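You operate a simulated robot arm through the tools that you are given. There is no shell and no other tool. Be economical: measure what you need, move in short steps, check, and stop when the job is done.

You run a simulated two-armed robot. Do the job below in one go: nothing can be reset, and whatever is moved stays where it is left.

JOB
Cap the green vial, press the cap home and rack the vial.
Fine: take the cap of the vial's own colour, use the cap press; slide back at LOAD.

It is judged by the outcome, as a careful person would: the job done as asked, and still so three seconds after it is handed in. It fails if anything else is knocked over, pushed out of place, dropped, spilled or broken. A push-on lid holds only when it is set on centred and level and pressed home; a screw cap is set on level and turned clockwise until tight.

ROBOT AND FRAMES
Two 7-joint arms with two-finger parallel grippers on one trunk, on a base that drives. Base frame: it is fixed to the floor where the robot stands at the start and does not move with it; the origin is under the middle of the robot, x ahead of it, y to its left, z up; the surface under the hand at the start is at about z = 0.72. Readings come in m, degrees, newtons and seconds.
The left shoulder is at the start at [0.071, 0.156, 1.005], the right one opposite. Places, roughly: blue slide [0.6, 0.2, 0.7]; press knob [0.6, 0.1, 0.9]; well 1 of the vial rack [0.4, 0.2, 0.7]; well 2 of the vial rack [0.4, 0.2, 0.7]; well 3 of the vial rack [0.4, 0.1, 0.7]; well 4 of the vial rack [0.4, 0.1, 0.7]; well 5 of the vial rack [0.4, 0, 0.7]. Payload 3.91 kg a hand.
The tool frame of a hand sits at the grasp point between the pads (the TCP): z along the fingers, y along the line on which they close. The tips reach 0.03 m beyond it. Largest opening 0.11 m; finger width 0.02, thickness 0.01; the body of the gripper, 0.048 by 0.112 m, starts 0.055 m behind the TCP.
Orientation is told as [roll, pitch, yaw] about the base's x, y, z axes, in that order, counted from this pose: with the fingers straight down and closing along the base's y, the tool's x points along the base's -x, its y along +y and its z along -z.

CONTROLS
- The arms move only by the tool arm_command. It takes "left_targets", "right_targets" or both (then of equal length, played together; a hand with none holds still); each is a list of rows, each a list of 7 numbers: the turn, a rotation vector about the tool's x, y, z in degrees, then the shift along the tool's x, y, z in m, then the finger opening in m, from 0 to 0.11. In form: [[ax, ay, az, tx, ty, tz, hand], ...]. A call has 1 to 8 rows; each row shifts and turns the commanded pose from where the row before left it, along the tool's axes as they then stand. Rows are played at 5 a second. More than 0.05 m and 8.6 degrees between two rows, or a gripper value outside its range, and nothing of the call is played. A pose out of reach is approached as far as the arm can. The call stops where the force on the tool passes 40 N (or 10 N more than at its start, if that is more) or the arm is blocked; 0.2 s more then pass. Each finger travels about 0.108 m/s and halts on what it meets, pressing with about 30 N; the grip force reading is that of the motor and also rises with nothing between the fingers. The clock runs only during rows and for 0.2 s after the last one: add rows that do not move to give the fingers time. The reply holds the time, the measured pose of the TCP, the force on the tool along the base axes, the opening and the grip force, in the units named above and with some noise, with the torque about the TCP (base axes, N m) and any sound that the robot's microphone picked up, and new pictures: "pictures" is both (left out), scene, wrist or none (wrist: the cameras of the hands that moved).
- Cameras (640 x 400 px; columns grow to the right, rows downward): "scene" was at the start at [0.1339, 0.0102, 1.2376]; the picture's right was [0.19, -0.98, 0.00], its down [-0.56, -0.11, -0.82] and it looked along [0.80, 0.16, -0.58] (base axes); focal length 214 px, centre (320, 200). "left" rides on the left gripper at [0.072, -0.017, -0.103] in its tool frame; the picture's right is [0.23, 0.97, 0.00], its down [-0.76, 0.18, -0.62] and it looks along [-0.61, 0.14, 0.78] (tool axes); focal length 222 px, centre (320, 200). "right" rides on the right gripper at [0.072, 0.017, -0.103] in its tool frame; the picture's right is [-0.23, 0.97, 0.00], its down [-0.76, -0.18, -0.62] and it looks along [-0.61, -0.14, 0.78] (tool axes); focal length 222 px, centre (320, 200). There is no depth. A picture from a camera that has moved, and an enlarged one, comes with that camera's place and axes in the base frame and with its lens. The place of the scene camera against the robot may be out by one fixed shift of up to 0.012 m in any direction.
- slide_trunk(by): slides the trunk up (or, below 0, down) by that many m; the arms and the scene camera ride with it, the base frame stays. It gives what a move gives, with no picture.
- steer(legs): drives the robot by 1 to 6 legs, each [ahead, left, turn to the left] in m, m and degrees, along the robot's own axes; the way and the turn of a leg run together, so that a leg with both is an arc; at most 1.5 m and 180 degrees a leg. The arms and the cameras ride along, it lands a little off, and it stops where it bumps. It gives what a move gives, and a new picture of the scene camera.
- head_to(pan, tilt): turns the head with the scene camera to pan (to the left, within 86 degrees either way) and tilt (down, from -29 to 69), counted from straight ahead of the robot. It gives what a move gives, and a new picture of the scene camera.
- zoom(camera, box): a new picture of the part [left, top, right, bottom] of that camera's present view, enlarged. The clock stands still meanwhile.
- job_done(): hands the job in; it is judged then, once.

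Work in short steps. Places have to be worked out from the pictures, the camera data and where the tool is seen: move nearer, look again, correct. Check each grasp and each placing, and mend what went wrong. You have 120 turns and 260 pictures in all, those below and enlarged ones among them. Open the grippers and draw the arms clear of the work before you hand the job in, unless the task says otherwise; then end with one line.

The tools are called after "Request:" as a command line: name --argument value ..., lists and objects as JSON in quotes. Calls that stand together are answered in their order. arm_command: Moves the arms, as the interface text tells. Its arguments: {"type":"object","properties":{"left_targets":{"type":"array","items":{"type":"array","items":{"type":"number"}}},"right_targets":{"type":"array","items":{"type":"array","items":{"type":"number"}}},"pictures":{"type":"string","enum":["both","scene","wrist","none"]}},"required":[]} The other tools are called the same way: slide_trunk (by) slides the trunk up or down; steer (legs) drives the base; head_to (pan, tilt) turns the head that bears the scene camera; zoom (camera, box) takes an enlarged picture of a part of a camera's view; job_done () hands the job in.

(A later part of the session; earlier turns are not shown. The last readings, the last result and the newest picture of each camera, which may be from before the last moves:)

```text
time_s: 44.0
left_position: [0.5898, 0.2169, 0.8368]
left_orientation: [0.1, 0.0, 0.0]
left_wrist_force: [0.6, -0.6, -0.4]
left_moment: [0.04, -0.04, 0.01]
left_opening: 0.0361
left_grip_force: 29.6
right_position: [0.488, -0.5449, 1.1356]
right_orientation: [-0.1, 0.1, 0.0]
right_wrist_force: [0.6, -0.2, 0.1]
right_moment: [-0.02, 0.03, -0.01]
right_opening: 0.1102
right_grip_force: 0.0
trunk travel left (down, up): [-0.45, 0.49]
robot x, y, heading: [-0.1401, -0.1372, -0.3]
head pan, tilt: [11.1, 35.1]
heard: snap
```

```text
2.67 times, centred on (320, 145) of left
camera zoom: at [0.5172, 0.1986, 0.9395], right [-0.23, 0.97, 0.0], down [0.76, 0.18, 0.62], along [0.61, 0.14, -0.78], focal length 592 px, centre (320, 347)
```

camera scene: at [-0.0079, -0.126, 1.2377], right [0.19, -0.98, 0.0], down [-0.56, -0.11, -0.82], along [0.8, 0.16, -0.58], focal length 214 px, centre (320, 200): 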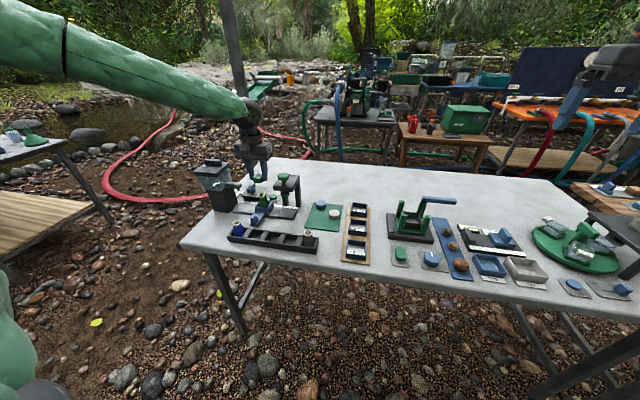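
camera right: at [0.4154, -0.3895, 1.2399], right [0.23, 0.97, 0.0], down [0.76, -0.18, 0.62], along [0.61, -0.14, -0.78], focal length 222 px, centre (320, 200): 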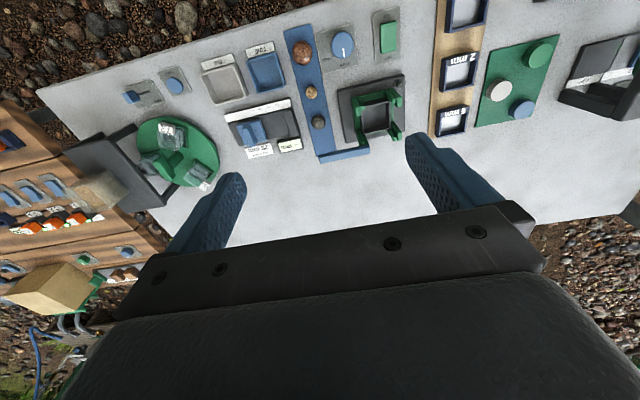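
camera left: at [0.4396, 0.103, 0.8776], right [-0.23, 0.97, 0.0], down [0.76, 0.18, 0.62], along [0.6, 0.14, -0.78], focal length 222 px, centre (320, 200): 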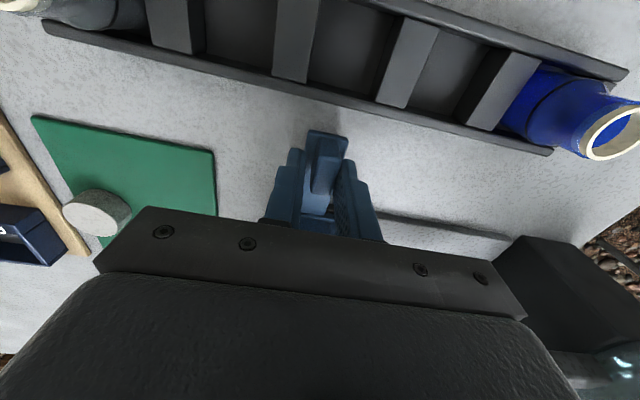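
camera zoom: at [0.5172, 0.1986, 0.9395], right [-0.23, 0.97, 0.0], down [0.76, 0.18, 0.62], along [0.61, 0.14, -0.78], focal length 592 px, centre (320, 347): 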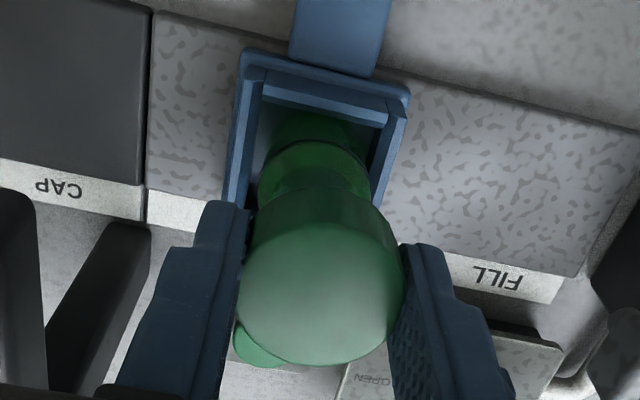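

The cap popped off ("snap") and the vial stayed in the slide, so the seat wasn't good or the pull was too abrupt. The cap is still gripped directly above; lower it straight back and feel the force.

Request:
arm_command --left_targets '[[0, 0, 0, 0, 0, 0.01, 0.03], [0, 0, 0, 0, 0, 0.01, 0.03], [0, 0, 0, 0, 0, 0, 0.03]]' --pictures "none"

Request:
zoom --camera "scene" --box '[240, 175, 280, 205]'

Request:
zoom --camera "left" --box '[260, 90, 380, 180]'

```text
time_s: 44.8
left_position: [0.5907, 0.2157, 0.8169]
left_orientation: [0.0, 0.0, -0.1]
left_wrist_force: [0.5, -0.9, 0.5]
left_moment: [0.01, 0.01, -0.02]
left_opening: 0.036
left_grip_force: 29.9
right_position: [0.4877, -0.5445, 1.1356]
right_orientation: [0.0, 0.0, 0.0]
right_wrist_force: [0.2, -0.2, 0.1]
right_moment: [-0.02, 0.03, -0.02]
right_opening: 0.1099
right_grip_force: 0.1
trunk travel left (down, up): [-0.45, 0.49]
robot x, y, heading: [-0.1417, -0.1358, -0.1]
head pan, tilt: [11.1, 35.1]
```

```text
13.33 times, centred on (260, 190) of scene
camera zoom: at [-0.0075, -0.1258, 1.2377], right [0.19, -0.98, 0.0], down [-0.56, -0.11, -0.82], along [0.8, 0.16, -0.58], focal length 2860 px, centre (1120, 333)
```

zoom: 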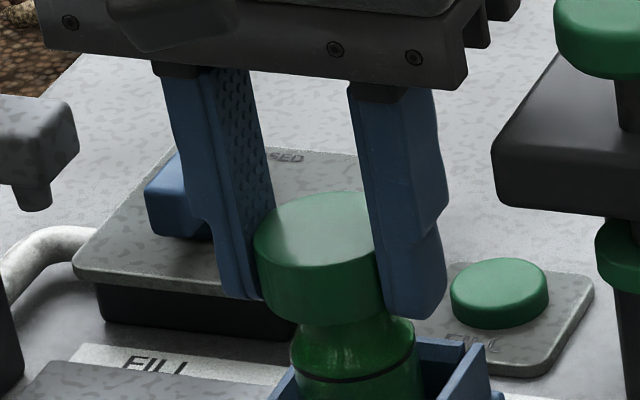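

```text
4.44 times, centred on (320, 135) of left
camera zoom: at [0.5178, 0.1987, 0.9204], right [-0.23, 0.97, 0.0], down [0.76, 0.18, 0.62], along [0.61, 0.14, -0.78], focal length 987 px, centre (320, 489)
```

zoom: 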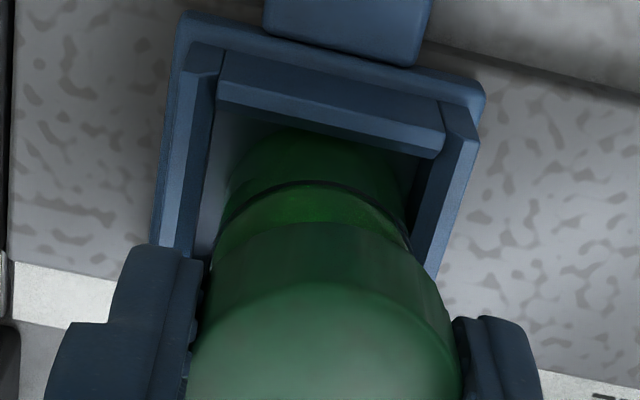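

The vial axis now lies ~2.5 mm to −y of the held cap; the earlier grasp was off-centre and probably stressed the joint. Shift the cap to match and feel down gently.

Request:
arm_command --left_targets '[[0, 0, 0, 0, 0, -0.006, 0.03], [0, 0, 0, -0.001, -0.0025, 0, 0.03], [0, 0, 0, 0, 0, 0.004, 0.03], [0, 0, 0, 0, 0, 0.002, 0.03], [0, 0, 0, 0, 0, 0, 0.03]]' --pictures "none"

Request:
zoom --camera "scene" --box '[240, 175, 280, 205]'

Request:
zoom --camera "left" --box '[260, 90, 380, 180]'

```text
time_s: 46.0
left_position: [0.5923, 0.2151, 0.8172]
left_orientation: [0.1, 0.0, -0.1]
left_wrist_force: [0.8, -0.8, 0.0]
left_moment: [-0.02, 0.01, -0.02]
left_opening: 0.0363
left_grip_force: 30.2
right_position: [0.4866, -0.5447, 1.1356]
right_orientation: [0.0, -0.1, -0.2]
right_wrist_force: [-0.1, 0.3, -0.1]
right_moment: [0.03, -0.04, -0.04]
right_opening: 0.1101
right_grip_force: 0.0
trunk travel left (down, up): [-0.45, 0.49]
robot x, y, heading: [-0.1439, -0.1349, -0.2]
head pan, tilt: [11.1, 35.1]
```

```text
13.33 times, centred on (260, 190) of scene
camera zoom: at [-0.0079, -0.1258, 1.2377], right [0.19, -0.98, 0.0], down [-0.56, -0.11, -0.82], along [0.8, 0.16, -0.58], focal length 2860 px, centre (1120, 333)
```

zoom: 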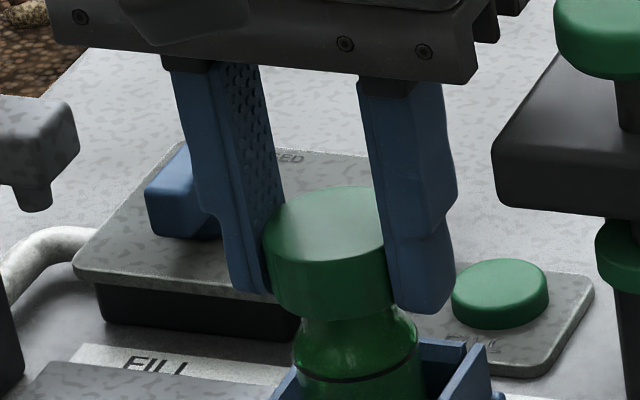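

```text
4.44 times, centred on (320, 135) of left
camera zoom: at [0.519, 0.1964, 0.9217], right [-0.23, 0.97, 0.0], down [0.76, 0.18, 0.62], along [0.61, 0.14, -0.78], focal length 987 px, centre (320, 489)
```

zoom: 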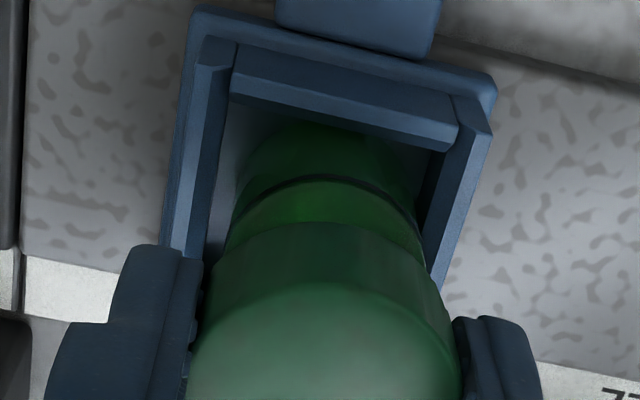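

Alignment now within about a millimetre. Fine shift and continue lowering gently.

Request:
arm_command --left_targets '[[0, 0, 0, 0, -0.0006, 0.003, 0.03], [0, 0, 0, 0, 0, 0.002, 0.03], [0, 0, 0, 0, 0, 0, 0.03]]' --pictures "none"

```text
time_s: 46.8
left_position: [0.5912, 0.213, 0.8136]
left_orientation: [0.1, -0.1, -0.2]
left_wrist_force: [0.6, -0.5, -0.5]
left_moment: [0.02, 0.01, 0.01]
left_opening: 0.0362
left_grip_force: 30.1
right_position: [0.4873, -0.5438, 1.1362]
right_orientation: [0.0, 0.0, -0.1]
right_wrist_force: [-0.2, 0.1, -0.2]
right_moment: [0.02, -0.02, -0.01]
right_opening: 0.1101
right_grip_force: 0.1
trunk travel left (down, up): [-0.45, 0.49]
robot x, y, heading: [-0.139, -0.1343, -0.1]
head pan, tilt: [11.1, 35.1]
```

Request:
arm_command --left_targets '[[0, 0, 0, 0, 0, 0.002, 0.03], [0, 0, 0, 0, 0, 0.002, 0.03], [0, 0, 0, 0, 0, 0, 0.03]]' --pictures "none"

Request:
zoom --camera "scene" --box '[240, 175, 280, 205]'

```text
time_s: 47.6
left_position: [0.5933, 0.2115, 0.8091]
left_orientation: [0.0, 0.0, 0.0]
left_wrist_force: [-1.0, 0.3, 1.1]
left_moment: [0.01, 0.01, -0.01]
left_opening: 0.0361
left_grip_force: 29.7
right_position: [0.4866, -0.5446, 1.1345]
right_orientation: [0.1, 0.0, -0.2]
right_wrist_force: [0.7, -0.2, 0.2]
right_moment: [0.01, 0.0, -0.03]
right_opening: 0.1098
right_grip_force: 0.0
trunk travel left (down, up): [-0.45, 0.49]
robot x, y, heading: [-0.1396, -0.135, -0.3]
head pan, tilt: [11.1, 35.1]
```

```text
13.33 times, centred on (260, 190) of scene
camera zoom: at [-0.0076, -0.1258, 1.2377], right [0.19, -0.98, 0.0], down [-0.56, -0.11, -0.82], along [0.8, 0.16, -0.58], focal length 2860 px, centre (1120, 333)
```

zoom: 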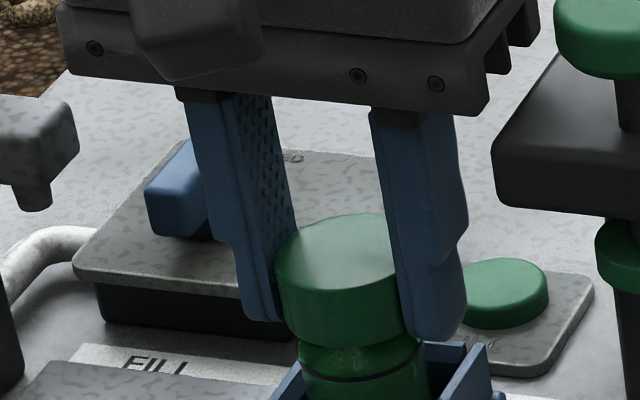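

No contact force yet; cap is around the neck and level. Lower a bit more while held level to find the seat.

Request:
arm_command --left_targets '[[0, 0, 0, 0, 0, 0.001, 0.03], [0, 0, 0, 0, 0, 0.001, 0.03], [0, 0, 0, 0, 0, 0, 0.03]]' --pictures "none"

```text
time_s: 48.4
left_position: [0.5929, 0.2132, 0.8067]
left_orientation: [0.0, 0.0, 0.0]
left_wrist_force: [0.5, -0.9, 0.8]
left_moment: [0.0, 0.0, -0.01]
left_opening: 0.0361
left_grip_force: 29.9
right_position: [0.4883, -0.5436, 1.1356]
right_orientation: [0.0, 0.0, -0.1]
right_wrist_force: [-0.8, 0.4, -0.3]
right_moment: [0.02, -0.02, 0.01]
right_opening: 0.11
right_grip_force: 0.2
trunk travel left (down, up): [-0.45, 0.49]
robot x, y, heading: [-0.1444, -0.1364, -0.2]
head pan, tilt: [11.1, 35.1]
```

Request:
arm_command --left_targets '[[0, 0, 0, 0, 0, 0.001, 0.03], [0, 0, 0, 0, 0, 0.001, 0.03], [0, 0, 0, 0, 0, 0, 0.03]]' --pictures "none"

Request:
zoom --camera "scene" --box '[240, 175, 280, 205]'

```text
time_s: 49.2
left_position: [0.5922, 0.2122, 0.8067]
left_orientation: [-0.1, -0.2, -0.1]
left_wrist_force: [3.7, -1.1, 12.0]
left_moment: [0.06, -0.22, -0.03]
left_opening: 0.0362
left_grip_force: 30.6
right_position: [0.4876, -0.5453, 1.1354]
right_orientation: [0.0, 0.0, -0.1]
right_wrist_force: [-0.2, 0.3, 0.1]
right_moment: [0.01, -0.02, -0.03]
right_opening: 0.1099
right_grip_force: 0.0
trunk travel left (down, up): [-0.45, 0.49]
robot x, y, heading: [-0.1434, -0.1369, -0.3]
head pan, tilt: [11.1, 35.1]
heard: snap
```

```text
13.33 times, centred on (260, 190) of scene
camera zoom: at [-0.0081, -0.1262, 1.2379], right [0.19, -0.98, 0.0], down [-0.56, -0.11, -0.82], along [0.8, 0.16, -0.57], focal length 2860 px, centre (1120, 333)
```

zoom: 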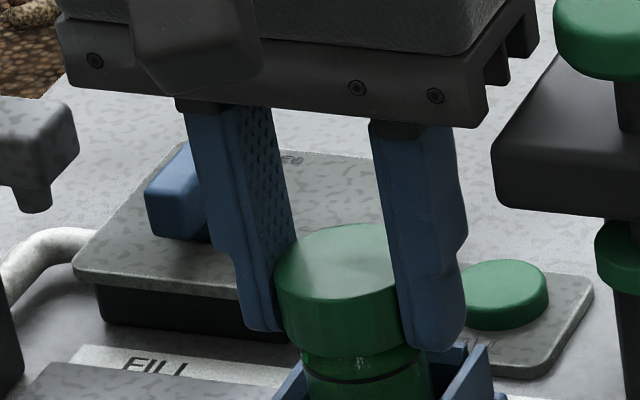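

Snapped on while held level and centred. To be true to the job I'll still run it through the press again. Release, lift, and check.

Request:
arm_command --left_targets '[[0, 0, 0, 0, 0, -0.0005, 0.04], [0, 0, 0, 0, 0, 0, 0.05], [0, 0, 0, 0, 0, 0, 0.06], [0, 0, 0, 0, 0, -0.05, 0.06], [0, 0, 0, 0.04, 0, -0.03, 0.06], [0, 0, 0, 0.04, 0, 0, 0.05], [0, 0, 0, 0, 0, 0, 0.05]]' --pictures "none"

Request:
zoom --camera "scene" --box '[240, 175, 280, 205]'

Request:
zoom --camera "left" --box '[220, 60, 420, 210]'

```text
time_s: 50.8
left_position: [0.5106, 0.2108, 0.885]
left_orientation: [0.0, -0.1, -0.1]
left_wrist_force: [-0.1, 0.4, -0.1]
left_moment: [0.0, 0.03, 0.0]
left_opening: 0.05
left_grip_force: 0.0
right_position: [0.4882, -0.544, 1.1364]
right_orientation: [0.0, 0.0, 0.0]
right_wrist_force: [0.2, -0.2, -0.1]
right_moment: [-0.02, -0.02, 0.02]
right_opening: 0.1099
right_grip_force: 0.0
trunk travel left (down, up): [-0.45, 0.49]
robot x, y, heading: [-0.1455, -0.1326, -0.2]
head pan, tilt: [11.1, 35.1]
```

```text
13.33 times, centred on (260, 190) of scene
camera zoom: at [-0.0072, -0.1258, 1.2376], right [0.19, -0.98, 0.0], down [-0.56, -0.11, -0.82], along [0.8, 0.16, -0.58], focal length 2860 px, centre (1120, 333)
```

zoom: 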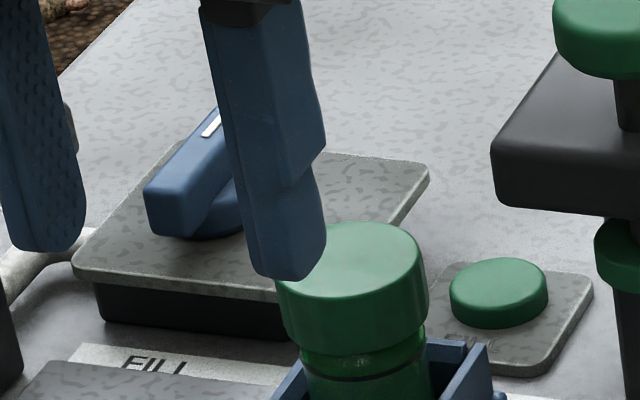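

```text
2.67 times, centred on (320, 135) of left
camera zoom: at [0.4368, 0.1935, 0.9884], right [-0.23, 0.97, 0.0], down [0.76, 0.18, 0.62], along [0.61, 0.14, -0.78], focal length 592 px, centre (320, 373)
```

zoom: 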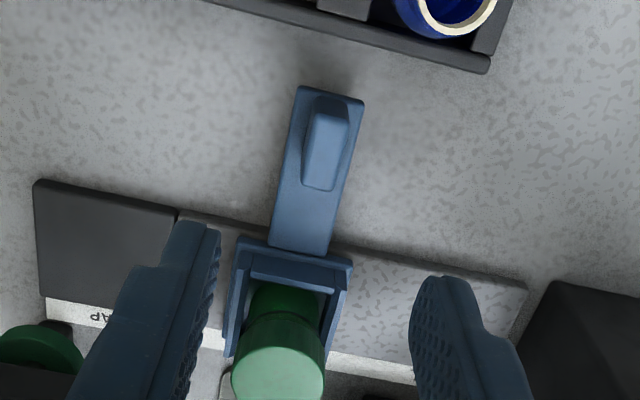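

Now the handle again: descend around the fin with a loose hold.

Request:
arm_command --left_targets '[[0, 0, 0, 0, 0, 0.045, 0.05], [0, 0, 0, 0, 0, 0.045, 0.05], [0, 0, 0, 0, 0, 0.023, 0.05], [0, 0, 0, 0, 0, 0, 0.03], [0, 0, 0, 0, 0, 0, 0.018], [0, 0, 0, 0, -0.012, 0, 0.018], [0, 0, 0, 0, -0.015, 0, 0.018], [0, 0, 0, 0, 0, 0, 0.018]]' --pictures "none"

Request:
zoom --camera "scene" --box '[230, 170, 300, 226]'

```text
time_s: 52.6
left_position: [0.5138, 0.1857, 0.7717]
left_orientation: [0.0, 0.0, -0.1]
left_wrist_force: [-0.2, 0.1, 0.7]
left_moment: [0.02, -0.01, 0.0]
left_opening: 0.0182
left_grip_force: 0.1
right_position: [0.4864, -0.5441, 1.1363]
right_orientation: [0.0, 0.1, -0.1]
right_wrist_force: [-0.3, 0.2, 0.1]
right_moment: [0.01, 0.0, 0.02]
right_opening: 0.1101
right_grip_force: 0.1
trunk travel left (down, up): [-0.45, 0.49]
robot x, y, heading: [-0.1392, -0.1355, -0.2]
head pan, tilt: [11.1, 35.1]
```

```text
7.14 times, centred on (265, 198) of scene
camera zoom: at [-0.0077, -0.1255, 1.2377], right [0.19, -0.98, 0.0], down [-0.56, -0.11, -0.82], along [0.8, 0.16, -0.58], focal length 1532 px, centre (713, 214)
```

zoom: 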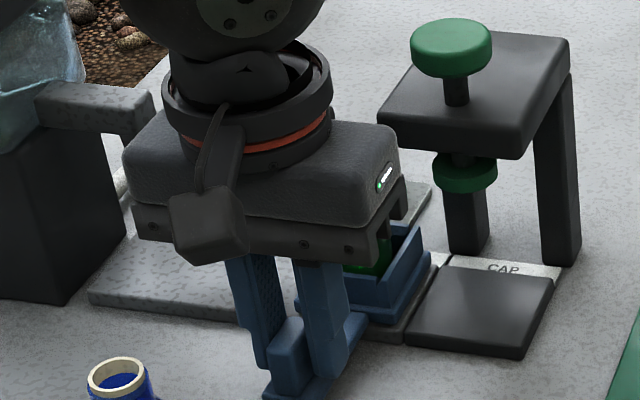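

Slide following. Continue to the CAP stop.

Request:
arm_command --left_targets '[[0, 0, 0, 0, -0.015, 0, 0.018], [0, 0, 0, 0, -0.015, 0, 0.018], [0, 0, 0, 0, -0.015, 0, 0.018], [0, 0, 0, 0, -0.015, 0, 0.018], [0, 0, 0, 0, -0.005, 0, 0.018], [0, 0, 0, 0, -0.003, 0, 0.018], [0, 0, 0, 0, 0, 0, 0.018]]' --pictures "none"

```text
time_s: 54.2
left_position: [0.5113, 0.1186, 0.772]
left_orientation: [-0.1, 0.0, -0.1]
left_wrist_force: [-0.7, 5.6, 1.2]
left_moment: [0.06, -0.07, 0.04]
left_opening: 0.0208
left_grip_force: 2.7
right_position: [0.4882, -0.5442, 1.1357]
right_orientation: [0.0, -0.1, -0.1]
right_wrist_force: [0.1, 0.3, 0.9]
right_moment: [0.0, 0.02, -0.02]
right_opening: 0.1103
right_grip_force: 0.0
trunk travel left (down, up): [-0.45, 0.49]
robot x, y, heading: [-0.1397, -0.1335, -0.1]
head pan, tilt: [11.1, 35.1]
```

At the stop (5.6 N). Open, lift and back off, then check under the press.

Request:
arm_command --left_targets '[[0, 0, 0, 0, 0.004, 0, 0.04], [0, 0, 0, 0, 0, 0, 0.045], [0, 0, 0, 0, 0, -0.045, 0.045], [0, 0, 0, 0.02, 0, -0.04, 0.045], [0, 0, 0, 0, 0, -0.05, 0.045], [0, 0, 0, 0, 0, -0.05, 0.02], [0, 0, 0, 0, 0, -0.02, 0], [0, 0, 0, 0, 0, 0, 0]]' --pictures "none"

Request:
zoom --camera "scene" --box '[250, 165, 310, 213]'

```text
time_s: 56.0
left_position: [0.4905, 0.1224, 0.9806]
left_orientation: [0.0, 0.0, 0.0]
left_wrist_force: [0.5, -0.6, -0.3]
left_moment: [-0.02, 0.01, 0.01]
left_opening: 0.0001
left_grip_force: 30.0
right_position: [0.4881, -0.5453, 1.1353]
right_orientation: [0.0, 0.0, -0.1]
right_wrist_force: [0.2, -0.3, 0.6]
right_moment: [0.0, -0.04, 0.04]
right_opening: 0.1096
right_grip_force: 0.0
trunk travel left (down, up): [-0.45, 0.49]
robot x, y, heading: [-0.1391, -0.1367, -0.3]
head pan, tilt: [11.1, 35.1]
```

```text
8.33 times, centred on (280, 189) of scene
camera zoom: at [-0.0078, -0.1257, 1.2377], right [0.19, -0.98, 0.0], down [-0.56, -0.11, -0.82], along [0.8, 0.16, -0.58], focal length 1787 px, centre (653, 292)
```

zoom: 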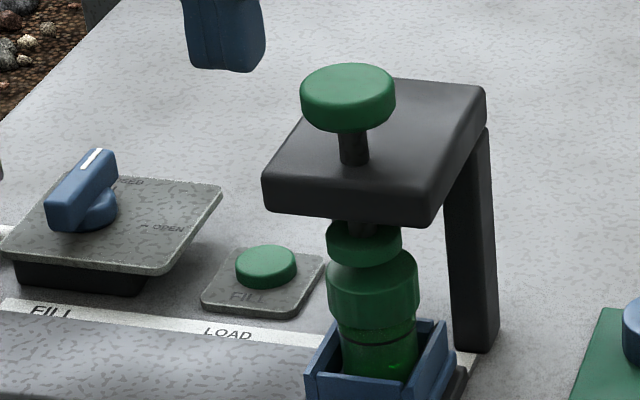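

Good. Move over the knob as before and press.

Request:
arm_command --left_targets '[[0, 0, 0, -0.035, 0.001, 0, 0], [0, 0, 0, -0.035, 0, 0, 0], [0, 0, 0, -0.032, 0, 0, 0], [0, 0, 0, 0, 0, 0.025, 0], [0, 0, 0, 0, 0, 0.02, 0], [0, 0, 0, 0, 0, 0, 0]]' --pictures "none"

Request:
zoom --camera "left" --box '[220, 60, 420, 210]'

```text
time_s: 57.4
left_position: [0.5937, 0.1242, 0.9331]
left_orientation: [-0.1, 0.0, -0.2]
left_wrist_force: [0.7, 0.1, 0.4]
left_moment: [0.03, -0.04, 0.0]
left_opening: 0.0003
left_grip_force: 30.3
right_position: [0.4865, -0.5458, 1.1356]
right_orientation: [0.0, 0.1, -0.1]
right_wrist_force: [-0.3, -0.9, -0.3]
right_moment: [0.04, -0.01, 0.0]
right_opening: 0.1104
right_grip_force: 0.0
trunk travel left (down, up): [-0.45, 0.49]
robot x, y, heading: [-0.1424, -0.1339, -0.0]
head pan, tilt: [11.1, 35.1]
```

```text
2.67 times, centred on (320, 135) of left
camera zoom: at [0.5208, 0.106, 1.0357], right [-0.23, 0.97, 0.0], down [0.76, 0.18, 0.62], along [0.61, 0.14, -0.78], focal length 592 px, centre (320, 373)
```

zoom: 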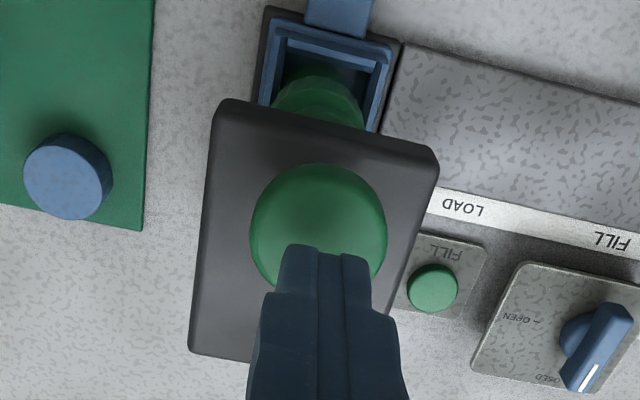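

Request:
arm_command --left_targets '[[0, 0, 0, 0.002, 0, 0.006, 0], [0, 0, 0, 0, 0, 0.006, 0], [0, 0, 0, 0, 0, 0.005, 0], [0, 0, 0, 0, 0, 0.004, 0], [0, 0, 0, 0, 0, 0.004, 0], [0, 0, 0, 0, 0, 0.003, 0], [0, 0, 0, 0, 0, 0, 0], [0, 0, 0, 0, 0, 0, 0]]' --pictures "none"

Request:
zoom --camera "scene" --box '[250, 165, 310, 213]'

```text
time_s: 59.2
left_position: [0.5914, 0.1223, 0.9093]
left_orientation: [-0.1, -0.4, -0.1]
left_wrist_force: [-7.5, 1.2, 19.0]
left_moment: [0.07, 0.36, -0.06]
left_opening: 0.0
left_grip_force: 30.4
right_position: [0.4849, -0.5448, 1.1361]
right_orientation: [-0.1, -0.1, -0.1]
right_wrist_force: [-0.4, 0.0, 0.2]
right_moment: [0.0, 0.0, 0.02]
right_opening: 0.1099
right_grip_force: 0.1
trunk travel left (down, up): [-0.45, 0.49]
robot x, y, heading: [-0.1425, -0.1349, -0.4]
head pan, tilt: [11.1, 35.1]
heard: click
stopped in row 8 (left hand): the force on the tool passed its limit at 41 N (the readings are from after the stop); the commanded pose is now the measured one
```

```text
8.33 times, centred on (280, 189) of scene
camera zoom: at [-0.0094, -0.1258, 1.2376], right [0.19, -0.98, 0.0], down [-0.56, -0.11, -0.82], along [0.8, 0.16, -0.57], focal length 1787 px, centre (653, 292)
```

zoom: 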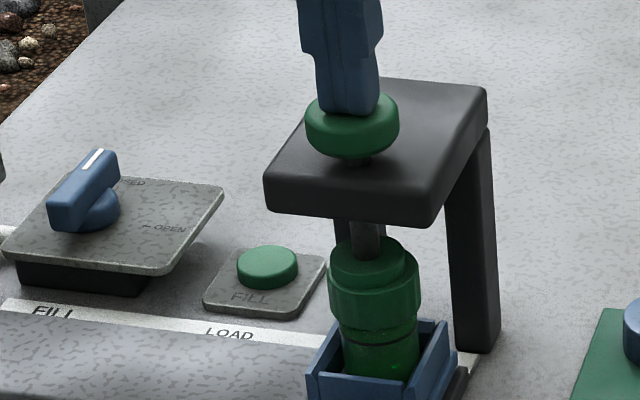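

Bottomed at 41 N, "click". Release the press and go back to the handle.

Request:
arm_command --left_targets '[[0, 0, 0, 0, 0, -0.01, 0], [0, 0.4, 0, 0, 0, -0.03, 0], [0, 0, 0, 0, 0, -0.04, 0], [0, 0, 0, 0.04, 0, 0, 0], [0, 0, 0, 0.04, 0, 0, 0.03], [0, 0, 0, 0, 0, 0, 0.05]]' --pictures "none"

Request:
zoom --camera "left" --box '[220, 40, 420, 190]'

```text
time_s: 60.6
left_position: [0.5134, 0.1198, 0.9858]
left_orientation: [-0.2, 0.2, 0.0]
left_wrist_force: [0.1, 0.2, 0.8]
left_moment: [-0.02, 0.01, 0.0]
left_opening: 0.0502
left_grip_force: 0.1
right_position: [0.4882, -0.5449, 1.1346]
right_orientation: [0.0, 0.0, -0.1]
right_wrist_force: [0.1, 0.5, 0.2]
right_moment: [0.0, -0.01, -0.04]
right_opening: 0.11
right_grip_force: 0.1
trunk travel left (down, up): [-0.45, 0.49]
robot x, y, heading: [-0.1417, -0.1343, -0.1]
head pan, tilt: [11.1, 35.1]
```

```text
2.67 times, centred on (320, 115) of left
camera zoom: at [0.4408, 0.1025, 1.0903], right [-0.23, 0.97, 0.0], down [0.76, 0.18, 0.62], along [0.6, 0.14, -0.78], focal length 592 px, centre (320, 427)
```

zoom: 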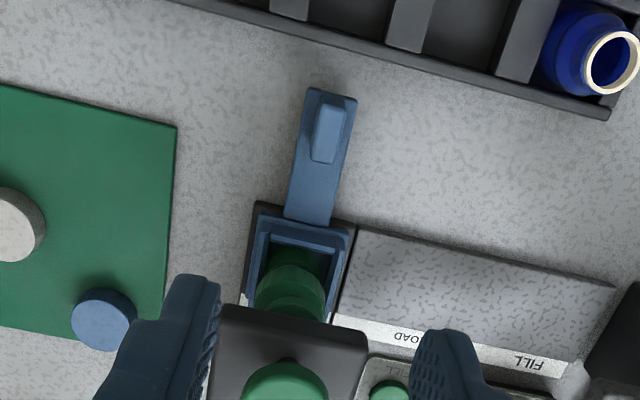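

Request:
arm_command --left_targets '[[0, -0.2, 0, 0.001, 0.003, 0.045, 0.05], [0, 0, 0, 0, 0, 0.045, 0.05], [0, 0, 0, 0, 0, 0.045, 0.05], [0, 0, 0, 0, 0, 0.045, 0.05], [0, 0, 0, 0, 0, 0.033, 0.05], [0, 0, 0, 0, 0, 0, 0.022], [0, 0, 0, 0, 0, 0, 0.02], [0, 0, 0, 0, 0.003, 0, 0.02]]' --pictures "wrist"

```text
time_s: 62.4
left_position: [0.5109, 0.1291, 0.773]
left_orientation: [-0.1, -0.1, -0.1]
left_wrist_force: [-0.8, -2.2, 0.0]
left_moment: [0.01, 0.02, 0.0]
left_opening: 0.0214
left_grip_force: 0.8
right_position: [0.4869, -0.5432, 1.1351]
right_orientation: [0.0, -0.1, -0.1]
right_wrist_force: [1.0, 0.6, 0.2]
right_moment: [-0.01, 0.0, 0.0]
right_opening: 0.1101
right_grip_force: 0.0
trunk travel left (down, up): [-0.45, 0.49]
robot x, y, heading: [-0.1439, -0.1358, -0.1]
head pan, tilt: [11.1, 35.1]
camera left: at [0.4374, 0.1111, 0.8753], right [-0.23, 0.97, 0.0], down [0.76, 0.18, 0.62], along [0.61, 0.14, -0.78], focal length 222 px, centre (320, 200)
```

left: 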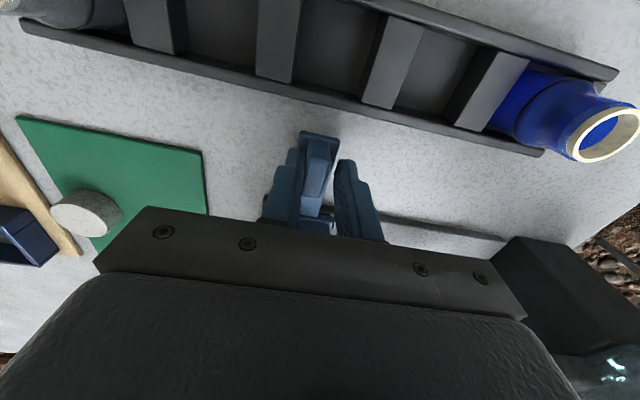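

Request:
arm_command --left_targets '[[0, 0, 0, 0, 0.012, 0, 0.02], [0, 0, 0, 0, 0.016, 0, 0.02], [0, 0, 0, 0, 0.016, 0, 0.02], [0, 0, 0, 0, 0.016, 0, 0.02], [0, 0, 0, 0, 0.016, 0, 0.02], [0, 0, 0, 0, 0.009, 0, 0.02], [0, 0, 0, 0, 0, 0, 0.02]]' --pictures "none"

Request:
zoom --camera "scene" --box '[235, 180, 285, 220]'

```text
time_s: 64.0
left_position: [0.512, 0.2128, 0.7723]
left_orientation: [-0.1, -0.1, -0.1]
left_wrist_force: [-0.5, 1.0, 0.2]
left_moment: [0.0, -0.01, -0.01]
left_opening: 0.0198
left_grip_force: 0.1
right_position: [0.4885, -0.5441, 1.1363]
right_orientation: [0.0, 0.0, -0.1]
right_wrist_force: [0.1, -0.4, 0.0]
right_moment: [0.0, -0.02, -0.01]
right_opening: 0.1099
right_grip_force: 0.1
trunk travel left (down, up): [-0.45, 0.49]
robot x, y, heading: [-0.1449, -0.137, -0.3]
head pan, tilt: [11.1, 35.1]
```

```text
10.00 times, centred on (260, 200) of scene
camera zoom: at [-0.0075, -0.1257, 1.2376], right [0.19, -0.98, 0.0], down [-0.56, -0.11, -0.82], along [0.8, 0.16, -0.58], focal length 2145 px, centre (920, 200)
```

zoom: 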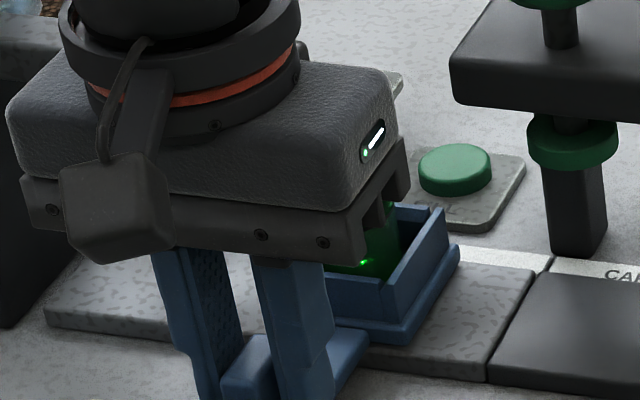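

Slide is exactly back at LOAD. Open, lift, and move above the vial for centring.

Request:
arm_command --left_targets '[[0, 0, 0, 0, -0.001, 0, 0.045], [0, 0, 0, 0, 0, 0, 0.05], [0, 0, 0, 0, 0, -0.045, 0.05], [0, 0, 0, 0, 0, -0.045, 0.06], [0, 0, 0, -0.04, 0, 0, 0.06], [0, 0, 0, -0.039, 0.0015, 0, 0.06], [0, 0, 0, 0, 0, 0, 0.06]]' --pictures "none"

Request:
zoom --camera "left" --box '[220, 60, 420, 210]'

Request:
zoom --camera "scene" --box '[235, 180, 285, 220]'

```text
time_s: 65.6
left_position: [0.5893, 0.2102, 0.863]
left_orientation: [-0.1, -0.1, 0.0]
left_wrist_force: [0.5, -0.2, -0.6]
left_moment: [0.01, -0.03, 0.0]
left_opening: 0.0599
left_grip_force: 0.1
right_position: [0.4881, -0.5445, 1.1365]
right_orientation: [0.0, 0.0, -0.2]
right_wrist_force: [0.5, 0.1, 0.4]
right_moment: [0.01, 0.0, 0.01]
right_opening: 0.1101
right_grip_force: 0.1
trunk travel left (down, up): [-0.45, 0.49]
robot x, y, heading: [-0.1424, -0.133, 0.1]
head pan, tilt: [11.1, 35.1]
```

```text
2.67 times, centred on (320, 135) of left
camera zoom: at [0.5151, 0.193, 0.9661], right [-0.23, 0.97, 0.0], down [0.76, 0.18, 0.62], along [0.61, 0.14, -0.78], focal length 592 px, centre (320, 373)
```

zoom: 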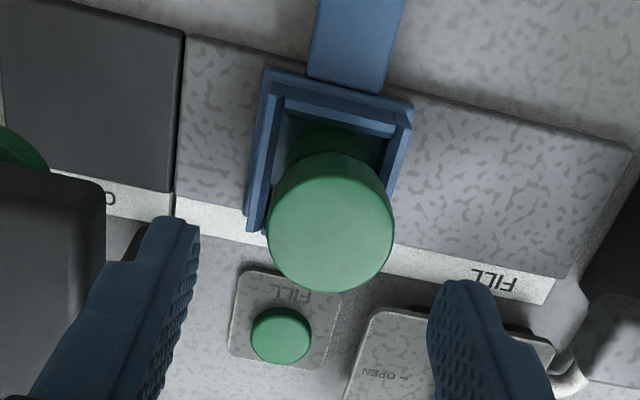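

```text
10.00 times, centred on (260, 200) of scene
camera zoom: at [-0.0079, -0.1255, 1.2377], right [0.19, -0.98, 0.0], down [-0.56, -0.11, -0.82], along [0.8, 0.16, -0.58], focal length 2145 px, centre (920, 200)
```

zoom: 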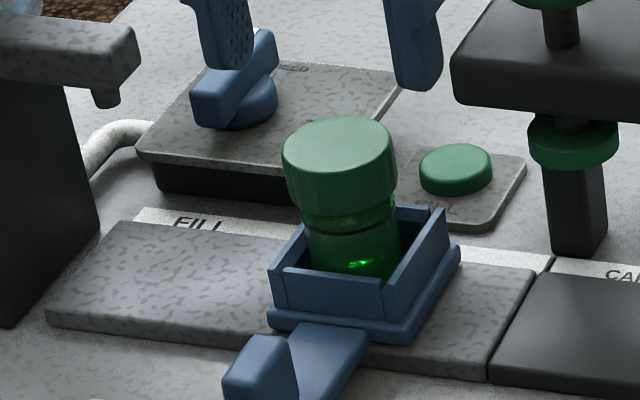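

Align y by 3 mm and descend to grasp height, then recheck centring before closing.

Request:
arm_command --left_targets '[[0, 0, 0, -0.0005, 0.003, 0.02, 0.06], [0, 0, 0, 0, 0, 0.02, 0.06], [0, 0, 0, 0, 0, 0.0165, 0.06], [0, 0, 0, 0, 0, 0, 0.06]]' --pictures "none"

Request:
zoom --camera "left" --box '[220, 70, 420, 220]'

```text
time_s: 66.6
left_position: [0.5902, 0.2152, 0.8074]
left_orientation: [-0.1, -0.1, -0.1]
left_wrist_force: [-0.3, -0.1, 0.6]
left_moment: [0.0, -0.03, 0.01]
left_opening: 0.0602
left_grip_force: 0.1
right_position: [0.4866, -0.5461, 1.1363]
right_orientation: [0.1, 0.0, 0.0]
right_wrist_force: [-0.5, -0.3, -0.4]
right_moment: [0.0, 0.0, -0.02]
right_opening: 0.11
right_grip_force: 0.1
trunk travel left (down, up): [-0.45, 0.49]
robot x, y, heading: [-0.1424, -0.1359, -0.3]
head pan, tilt: [11.1, 35.1]
```

```text
2.67 times, centred on (320, 145) of left
camera zoom: at [0.517, 0.1976, 0.9116], right [-0.23, 0.97, 0.0], down [0.76, 0.18, 0.62], along [0.61, 0.14, -0.78], focal length 592 px, centre (320, 347)
```

zoom: 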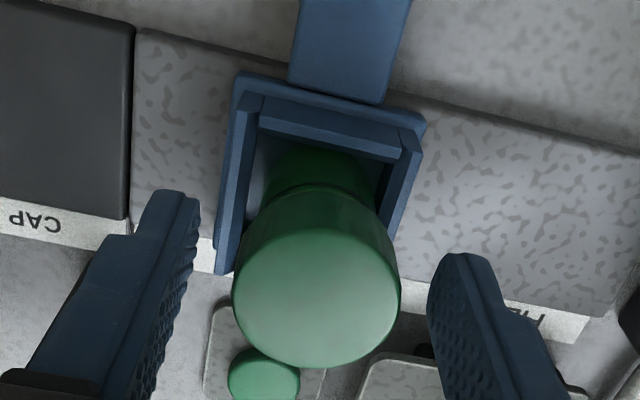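

Cap is ~1.5 mm off the grip centre; correct, close, and lift very slowly.

Request:
arm_command --left_targets '[[0, 0, 0, 0, -0.0015, 0, 0.06], [0, 0, 0, 0, 0, 0, 0.05], [0, 0, 0, 0, 0, 0, 0.042], [0, 0, 0, 0, 0, 0, 0.036], [0, 0, 0, 0, 0, 0, 0.034], [0, 0, 0, 0, 0, 0, 0.034]]' --pictures "none"

Request:
zoom --camera "scene" --box '[240, 175, 280, 205]'

Request:
zoom --camera "left" --box '[220, 70, 420, 220]'

```text
time_s: 68.0
left_position: [0.5909, 0.2136, 0.8075]
left_orientation: [0.0, -0.1, -0.2]
left_wrist_force: [0.4, -0.5, -0.4]
left_moment: [0.0, -0.02, 0.03]
left_opening: 0.036
left_grip_force: 30.2
right_position: [0.4875, -0.5443, 1.1349]
right_orientation: [0.0, 0.0, -0.1]
right_wrist_force: [-0.4, 0.4, -0.1]
right_moment: [0.04, -0.02, 0.04]
right_opening: 0.1101
right_grip_force: 0.0
trunk travel left (down, up): [-0.45, 0.49]
robot x, y, heading: [-0.1412, -0.1374, -0.0]
head pan, tilt: [11.1, 35.1]
```

```text
13.33 times, centred on (260, 190) of scene
camera zoom: at [-0.0075, -0.1256, 1.2376], right [0.19, -0.98, 0.0], down [-0.56, -0.11, -0.82], along [0.8, 0.16, -0.58], focal length 2860 px, centre (1120, 333)
```

zoom: 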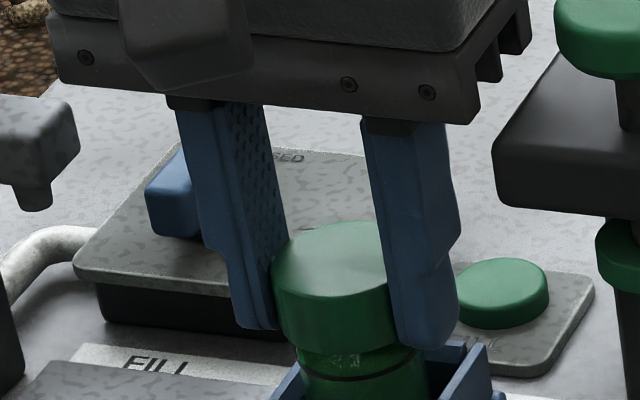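

```text
2.67 times, centred on (320, 145) of left
camera zoom: at [0.5173, 0.1966, 0.911], right [-0.23, 0.97, 0.0], down [0.76, 0.18, 0.62], along [0.61, 0.14, -0.78], focal length 592 px, centre (320, 347)
```

zoom: 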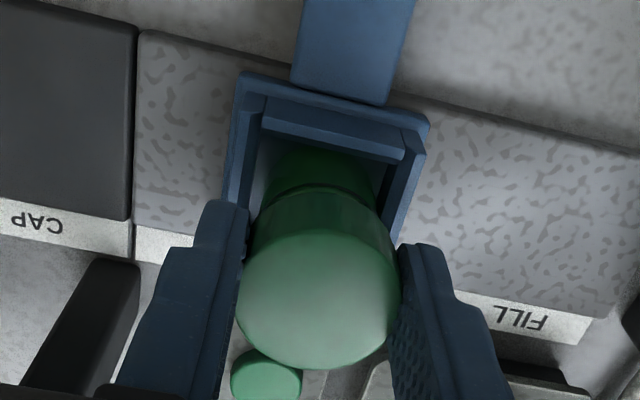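

Gripped centred. Lift 1 mm per row, watching force and sound.

Request:
arm_command --left_targets '[[0, 0, 0, 0, 0, -0.001, 0.034], [0, 0, 0, 0, 0, -0.001, 0.034], [0, 0, 0, 0, 0, -0.001, 0.034]]' --pictures "none"

Request:
zoom --camera "scene" --box '[240, 175, 280, 205]'

```text
time_s: 68.8
left_position: [0.5912, 0.2151, 0.8102]
left_orientation: [0.0, 0.0, -0.1]
left_wrist_force: [-0.9, -0.3, -0.1]
left_moment: [-0.04, 0.03, 0.01]
left_opening: 0.0363
left_grip_force: 30.3
right_position: [0.4875, -0.5443, 1.135]
right_orientation: [-0.1, 0.0, -0.1]
right_wrist_force: [0.5, 0.6, 1.0]
right_moment: [0.03, 0.02, -0.01]
right_opening: 0.1101
right_grip_force: 0.0
trunk travel left (down, up): [-0.45, 0.49]
robot x, y, heading: [-0.1427, -0.1362, -0.3]
head pan, tilt: [11.1, 35.1]
```

```text
13.33 times, centred on (260, 190) of scene
camera zoom: at [-0.0075, -0.1257, 1.2376], right [0.19, -0.98, 0.0], down [-0.56, -0.11, -0.82], along [0.8, 0.16, -0.58], focal length 2860 px, centre (1120, 333)
```

zoom: 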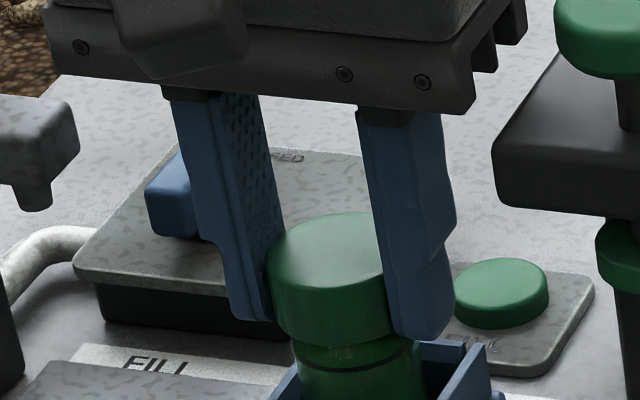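

The vial's ring moved up with the cap and no snap — it is coming along. Continue slowly.

Request:
arm_command --left_targets '[[0, 0, 0, 0, 0, -0.001, 0.034], [0, 0, 0, 0, 0, -0.002, 0.034], [0, 0, 0, 0, 0, -0.002, 0.034], [0, 0, 0, 0, 0, -0.003, 0.034], [0, 0, 0, 0, 0, -0.004, 0.034], [0, 0, 0, 0, 0, -0.004, 0.034]]' --pictures "none"

Request:
zoom --camera "scene" --box '[240, 175, 280, 205]'

```text
time_s: 70.2
left_position: [0.591, 0.216, 0.8271]
left_orientation: [-0.1, 0.1, 0.0]
left_wrist_force: [-1.2, -0.4, -0.4]
left_moment: [0.01, 0.02, 0.03]
left_opening: 0.0361
left_grip_force: 29.8
right_position: [0.4879, -0.5444, 1.1357]
right_orientation: [0.0, 0.1, -0.2]
right_wrist_force: [-0.3, -0.6, 0.2]
right_moment: [-0.01, -0.02, 0.02]
right_opening: 0.1099
right_grip_force: 0.1
trunk travel left (down, up): [-0.45, 0.49]
robot x, y, heading: [-0.1374, -0.1366, -0.0]
head pan, tilt: [11.1, 35.1]
```

```text
13.33 times, centred on (260, 190) of scene
camera zoom: at [-0.0075, -0.1257, 1.2376], right [0.19, -0.98, 0.0], down [-0.56, -0.11, -0.82], along [0.8, 0.16, -0.58], focal length 2860 px, centre (1120, 333)
```

zoom: 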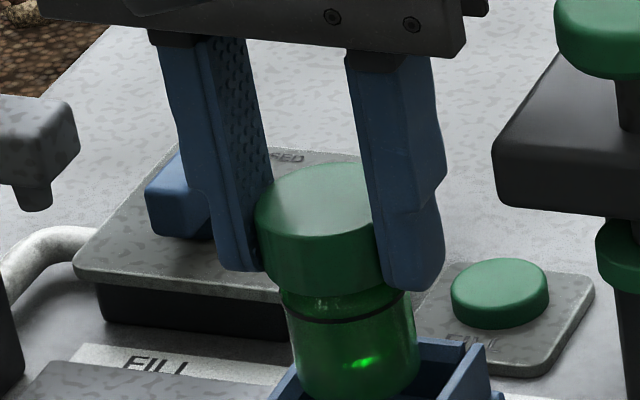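

The vial hangs from the cap. Keep lifting gently.

Request:
arm_command --left_targets '[[0, 0, 0, 0, 0, -0.005, 0.034], [0, 0, 0, 0, 0, -0.007, 0.034], [0, 0, 0, 0, 0, -0.01, 0.034], [0, 0, 0, 0, 0, -0.012, 0.034], [0, 0, 0, 0, 0, -0.014, 0.034], [0, 0, 0, 0, 0, -0.014, 0.034], [0, 0, 0, 0, 0, -0.008, 0.034], [0, 0, 0, 0, 0, 0, 0.034]]' --pictures "none"

Request:
zoom --camera "scene" --box '[220, 155, 300, 219]'

Request:
zoom --camera "left" --box '[160, 0, 480, 200]'

```text
time_s: 72.0
left_position: [0.5901, 0.2165, 0.8965]
left_orientation: [-0.1, -0.1, -0.1]
left_wrist_force: [0.4, 1.3, -1.2]
left_moment: [0.02, 0.0, -0.01]
left_opening: 0.036
left_grip_force: 30.2
right_position: [0.4877, -0.5436, 1.137]
right_orientation: [-0.1, 0.0, -0.1]
right_wrist_force: [0.7, -0.3, 0.2]
right_moment: [0.04, 0.0, -0.01]
right_opening: 0.1103
right_grip_force: 0.1
trunk travel left (down, up): [-0.45, 0.49]
robot x, y, heading: [-0.1426, -0.1335, -0.2]
head pan, tilt: [11.1, 35.1]
```

```text
6.25 times, centred on (260, 187) of scene
camera zoom: at [-0.0075, -0.1256, 1.2376], right [0.19, -0.98, 0.0], down [-0.56, -0.11, -0.82], along [0.8, 0.16, -0.58], focal length 1340 px, centre (695, 281)
```

zoom: 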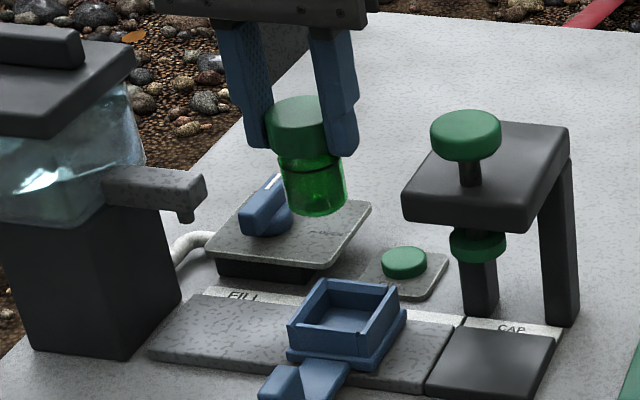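

```text
2.00 times, centred on (320, 100) of left
camera zoom: at [0.5165, 0.1987, 0.9994], right [-0.23, 0.97, 0.0], down [0.76, 0.18, 0.62], along [0.61, 0.14, -0.78], focal length 444 px, centre (320, 400)
```

zoom: 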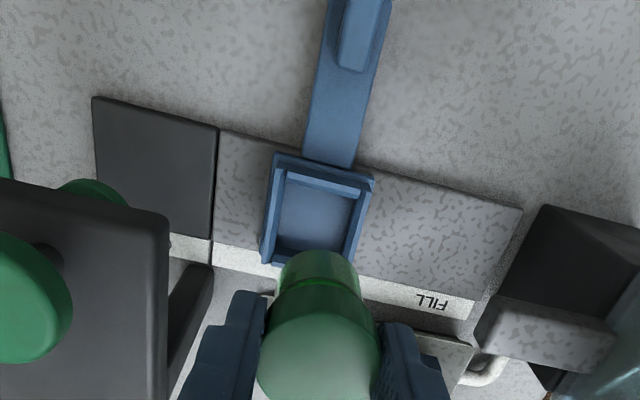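

Vial is securely lifted, slide remains at LOAD. Carry it to above well 3 (~(0.447, 0.117)), x first to clear the press.

Request:
arm_command --left_targets '[[0, 0, 0, 0.015, 0, 0, 0.034], [0, 0, 0, 0.025, 0, 0, 0.034], [0, 0, 0, 0.03, 0, 0, 0.034], [0, 0, 0, 0.025, -0.025, 0, 0.034], [0, 0, 0, 0.025, -0.03, 0, 0.034], [0, 0, 0, 0.015, -0.025, 0, 0.034], [0, 0, 0, 0.008, -0.019, 0, 0.034], [0, 0, 0, 0, 0, 0, 0.034]]' --pictures "none"

Request:
zoom --camera "left" --box '[160, 0, 480, 200]'

Request:
zoom --camera "scene" --box '[220, 165, 340, 261]'

```text
time_s: 73.8
left_position: [0.4464, 0.1163, 0.8959]
left_orientation: [-0.1, -0.1, 0.0]
left_wrist_force: [0.1, 0.3, -0.5]
left_moment: [0.01, -0.01, 0.02]
left_opening: 0.0361
left_grip_force: 29.8
right_position: [0.4876, -0.5432, 1.136]
right_orientation: [0.0, 0.0, 0.0]
right_wrist_force: [-0.4, 0.3, -0.4]
right_moment: [0.01, -0.01, 0.0]
right_opening: 0.1099
right_grip_force: 0.1
trunk travel left (down, up): [-0.45, 0.49]
robot x, y, heading: [-0.1397, -0.1337, -0.1]
head pan, tilt: [11.1, 35.1]
```

```text
2.00 times, centred on (320, 100) of left
camera zoom: at [0.3738, 0.0993, 0.9981], right [-0.23, 0.97, 0.0], down [0.76, 0.18, 0.62], along [0.61, 0.14, -0.78], focal length 444 px, centre (320, 400)
```

zoom: 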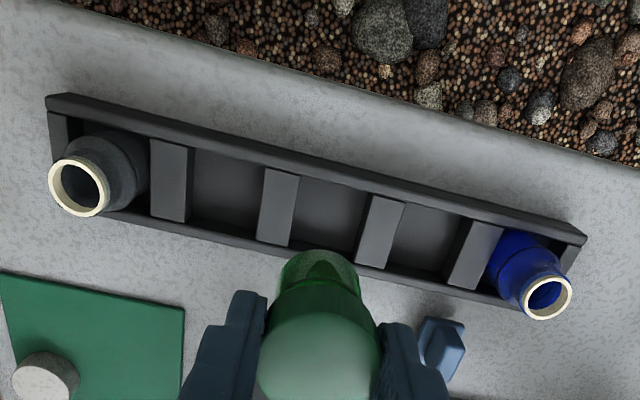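

```text
4.17 times, centred on (280, 213) of scene
camera zoom: at [-0.0075, -0.1253, 1.2376], right [0.19, -0.98, 0.0], down [-0.56, -0.11, -0.82], along [0.8, 0.16, -0.58], focal length 894 px, centre (487, 146)
```

zoom: 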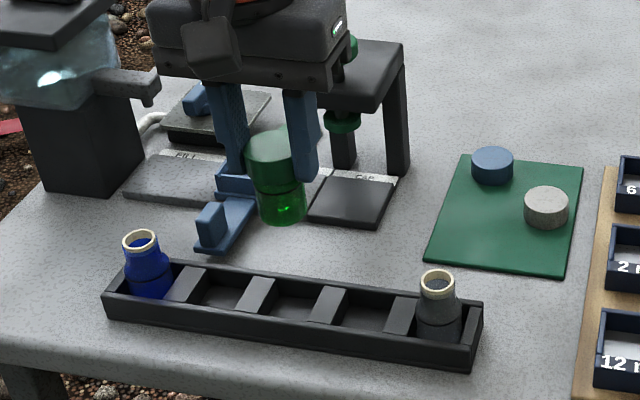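

Well 3 centre is ~4–5 mm to +y. Shift and lower to just above the rack, then recheck.

Request:
arm_command --left_targets '[[0, 0, 0, 0, 0.004, 0.01, 0.034], [0, 0, 0, 0, 0, 0.02, 0.034], [0, 0, 0, 0, 0, 0.02, 0.034], [0, 0, 0, 0, 0, 0.005, 0.034], [0, 0, 0, 0, 0, 0, 0.034]]' --pictures "none"

Request:
zoom --camera "left" --box '[220, 20, 420, 170]'

Request:
zoom --camera "scene" --box '[240, 185, 320, 249]'

```text
time_s: 75.0
left_position: [0.4479, 0.1207, 0.8407]
left_orientation: [0.1, 0.0, -0.4]
left_wrist_force: [-0.6, 0.1, -0.2]
left_moment: [0.01, -0.01, 0.0]
left_opening: 0.036
left_grip_force: 30.0
right_position: [0.4869, -0.5444, 1.1358]
right_orientation: [0.0, 0.0, -0.1]
right_wrist_force: [-0.1, 0.8, -0.7]
right_moment: [0.01, -0.03, -0.01]
right_opening: 0.11
right_grip_force: 0.1
trunk travel left (down, up): [-0.45, 0.49]
robot x, y, heading: [-0.1402, -0.1367, 0.1]
head pan, tilt: [11.1, 35.1]
```

```text
2.67 times, centred on (320, 95) of left
camera zoom: at [0.3747, 0.1032, 0.9431], right [-0.23, 0.97, 0.0], down [0.76, 0.18, 0.62], along [0.61, 0.14, -0.78], focal length 592 px, centre (320, 480)
```

zoom: 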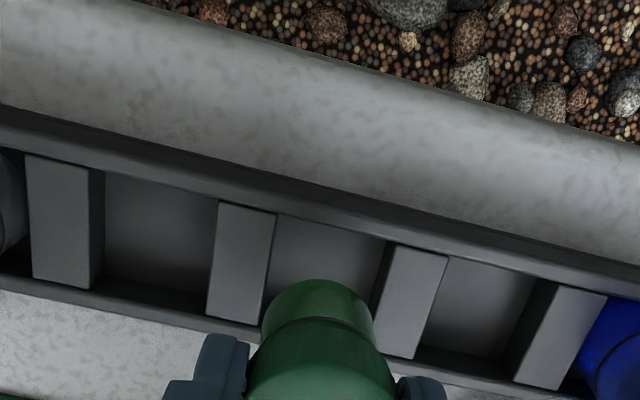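

```text
6.25 times, centred on (280, 217) of scene
camera zoom: at [-0.0074, -0.1257, 1.2376], right [0.19, -0.98, 0.0], down [-0.56, -0.11, -0.82], along [0.8, 0.16, -0.58], focal length 1340 px, centre (570, 94)
```

zoom: 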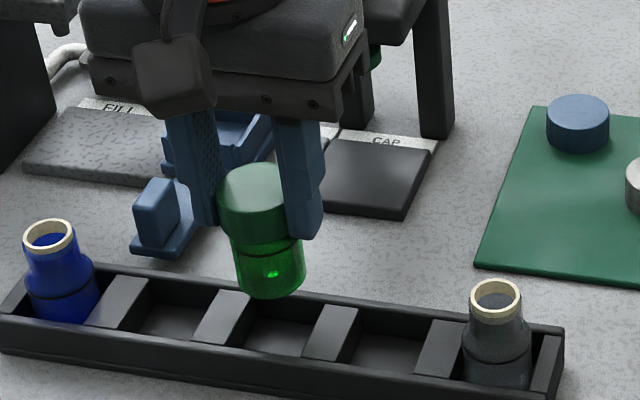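

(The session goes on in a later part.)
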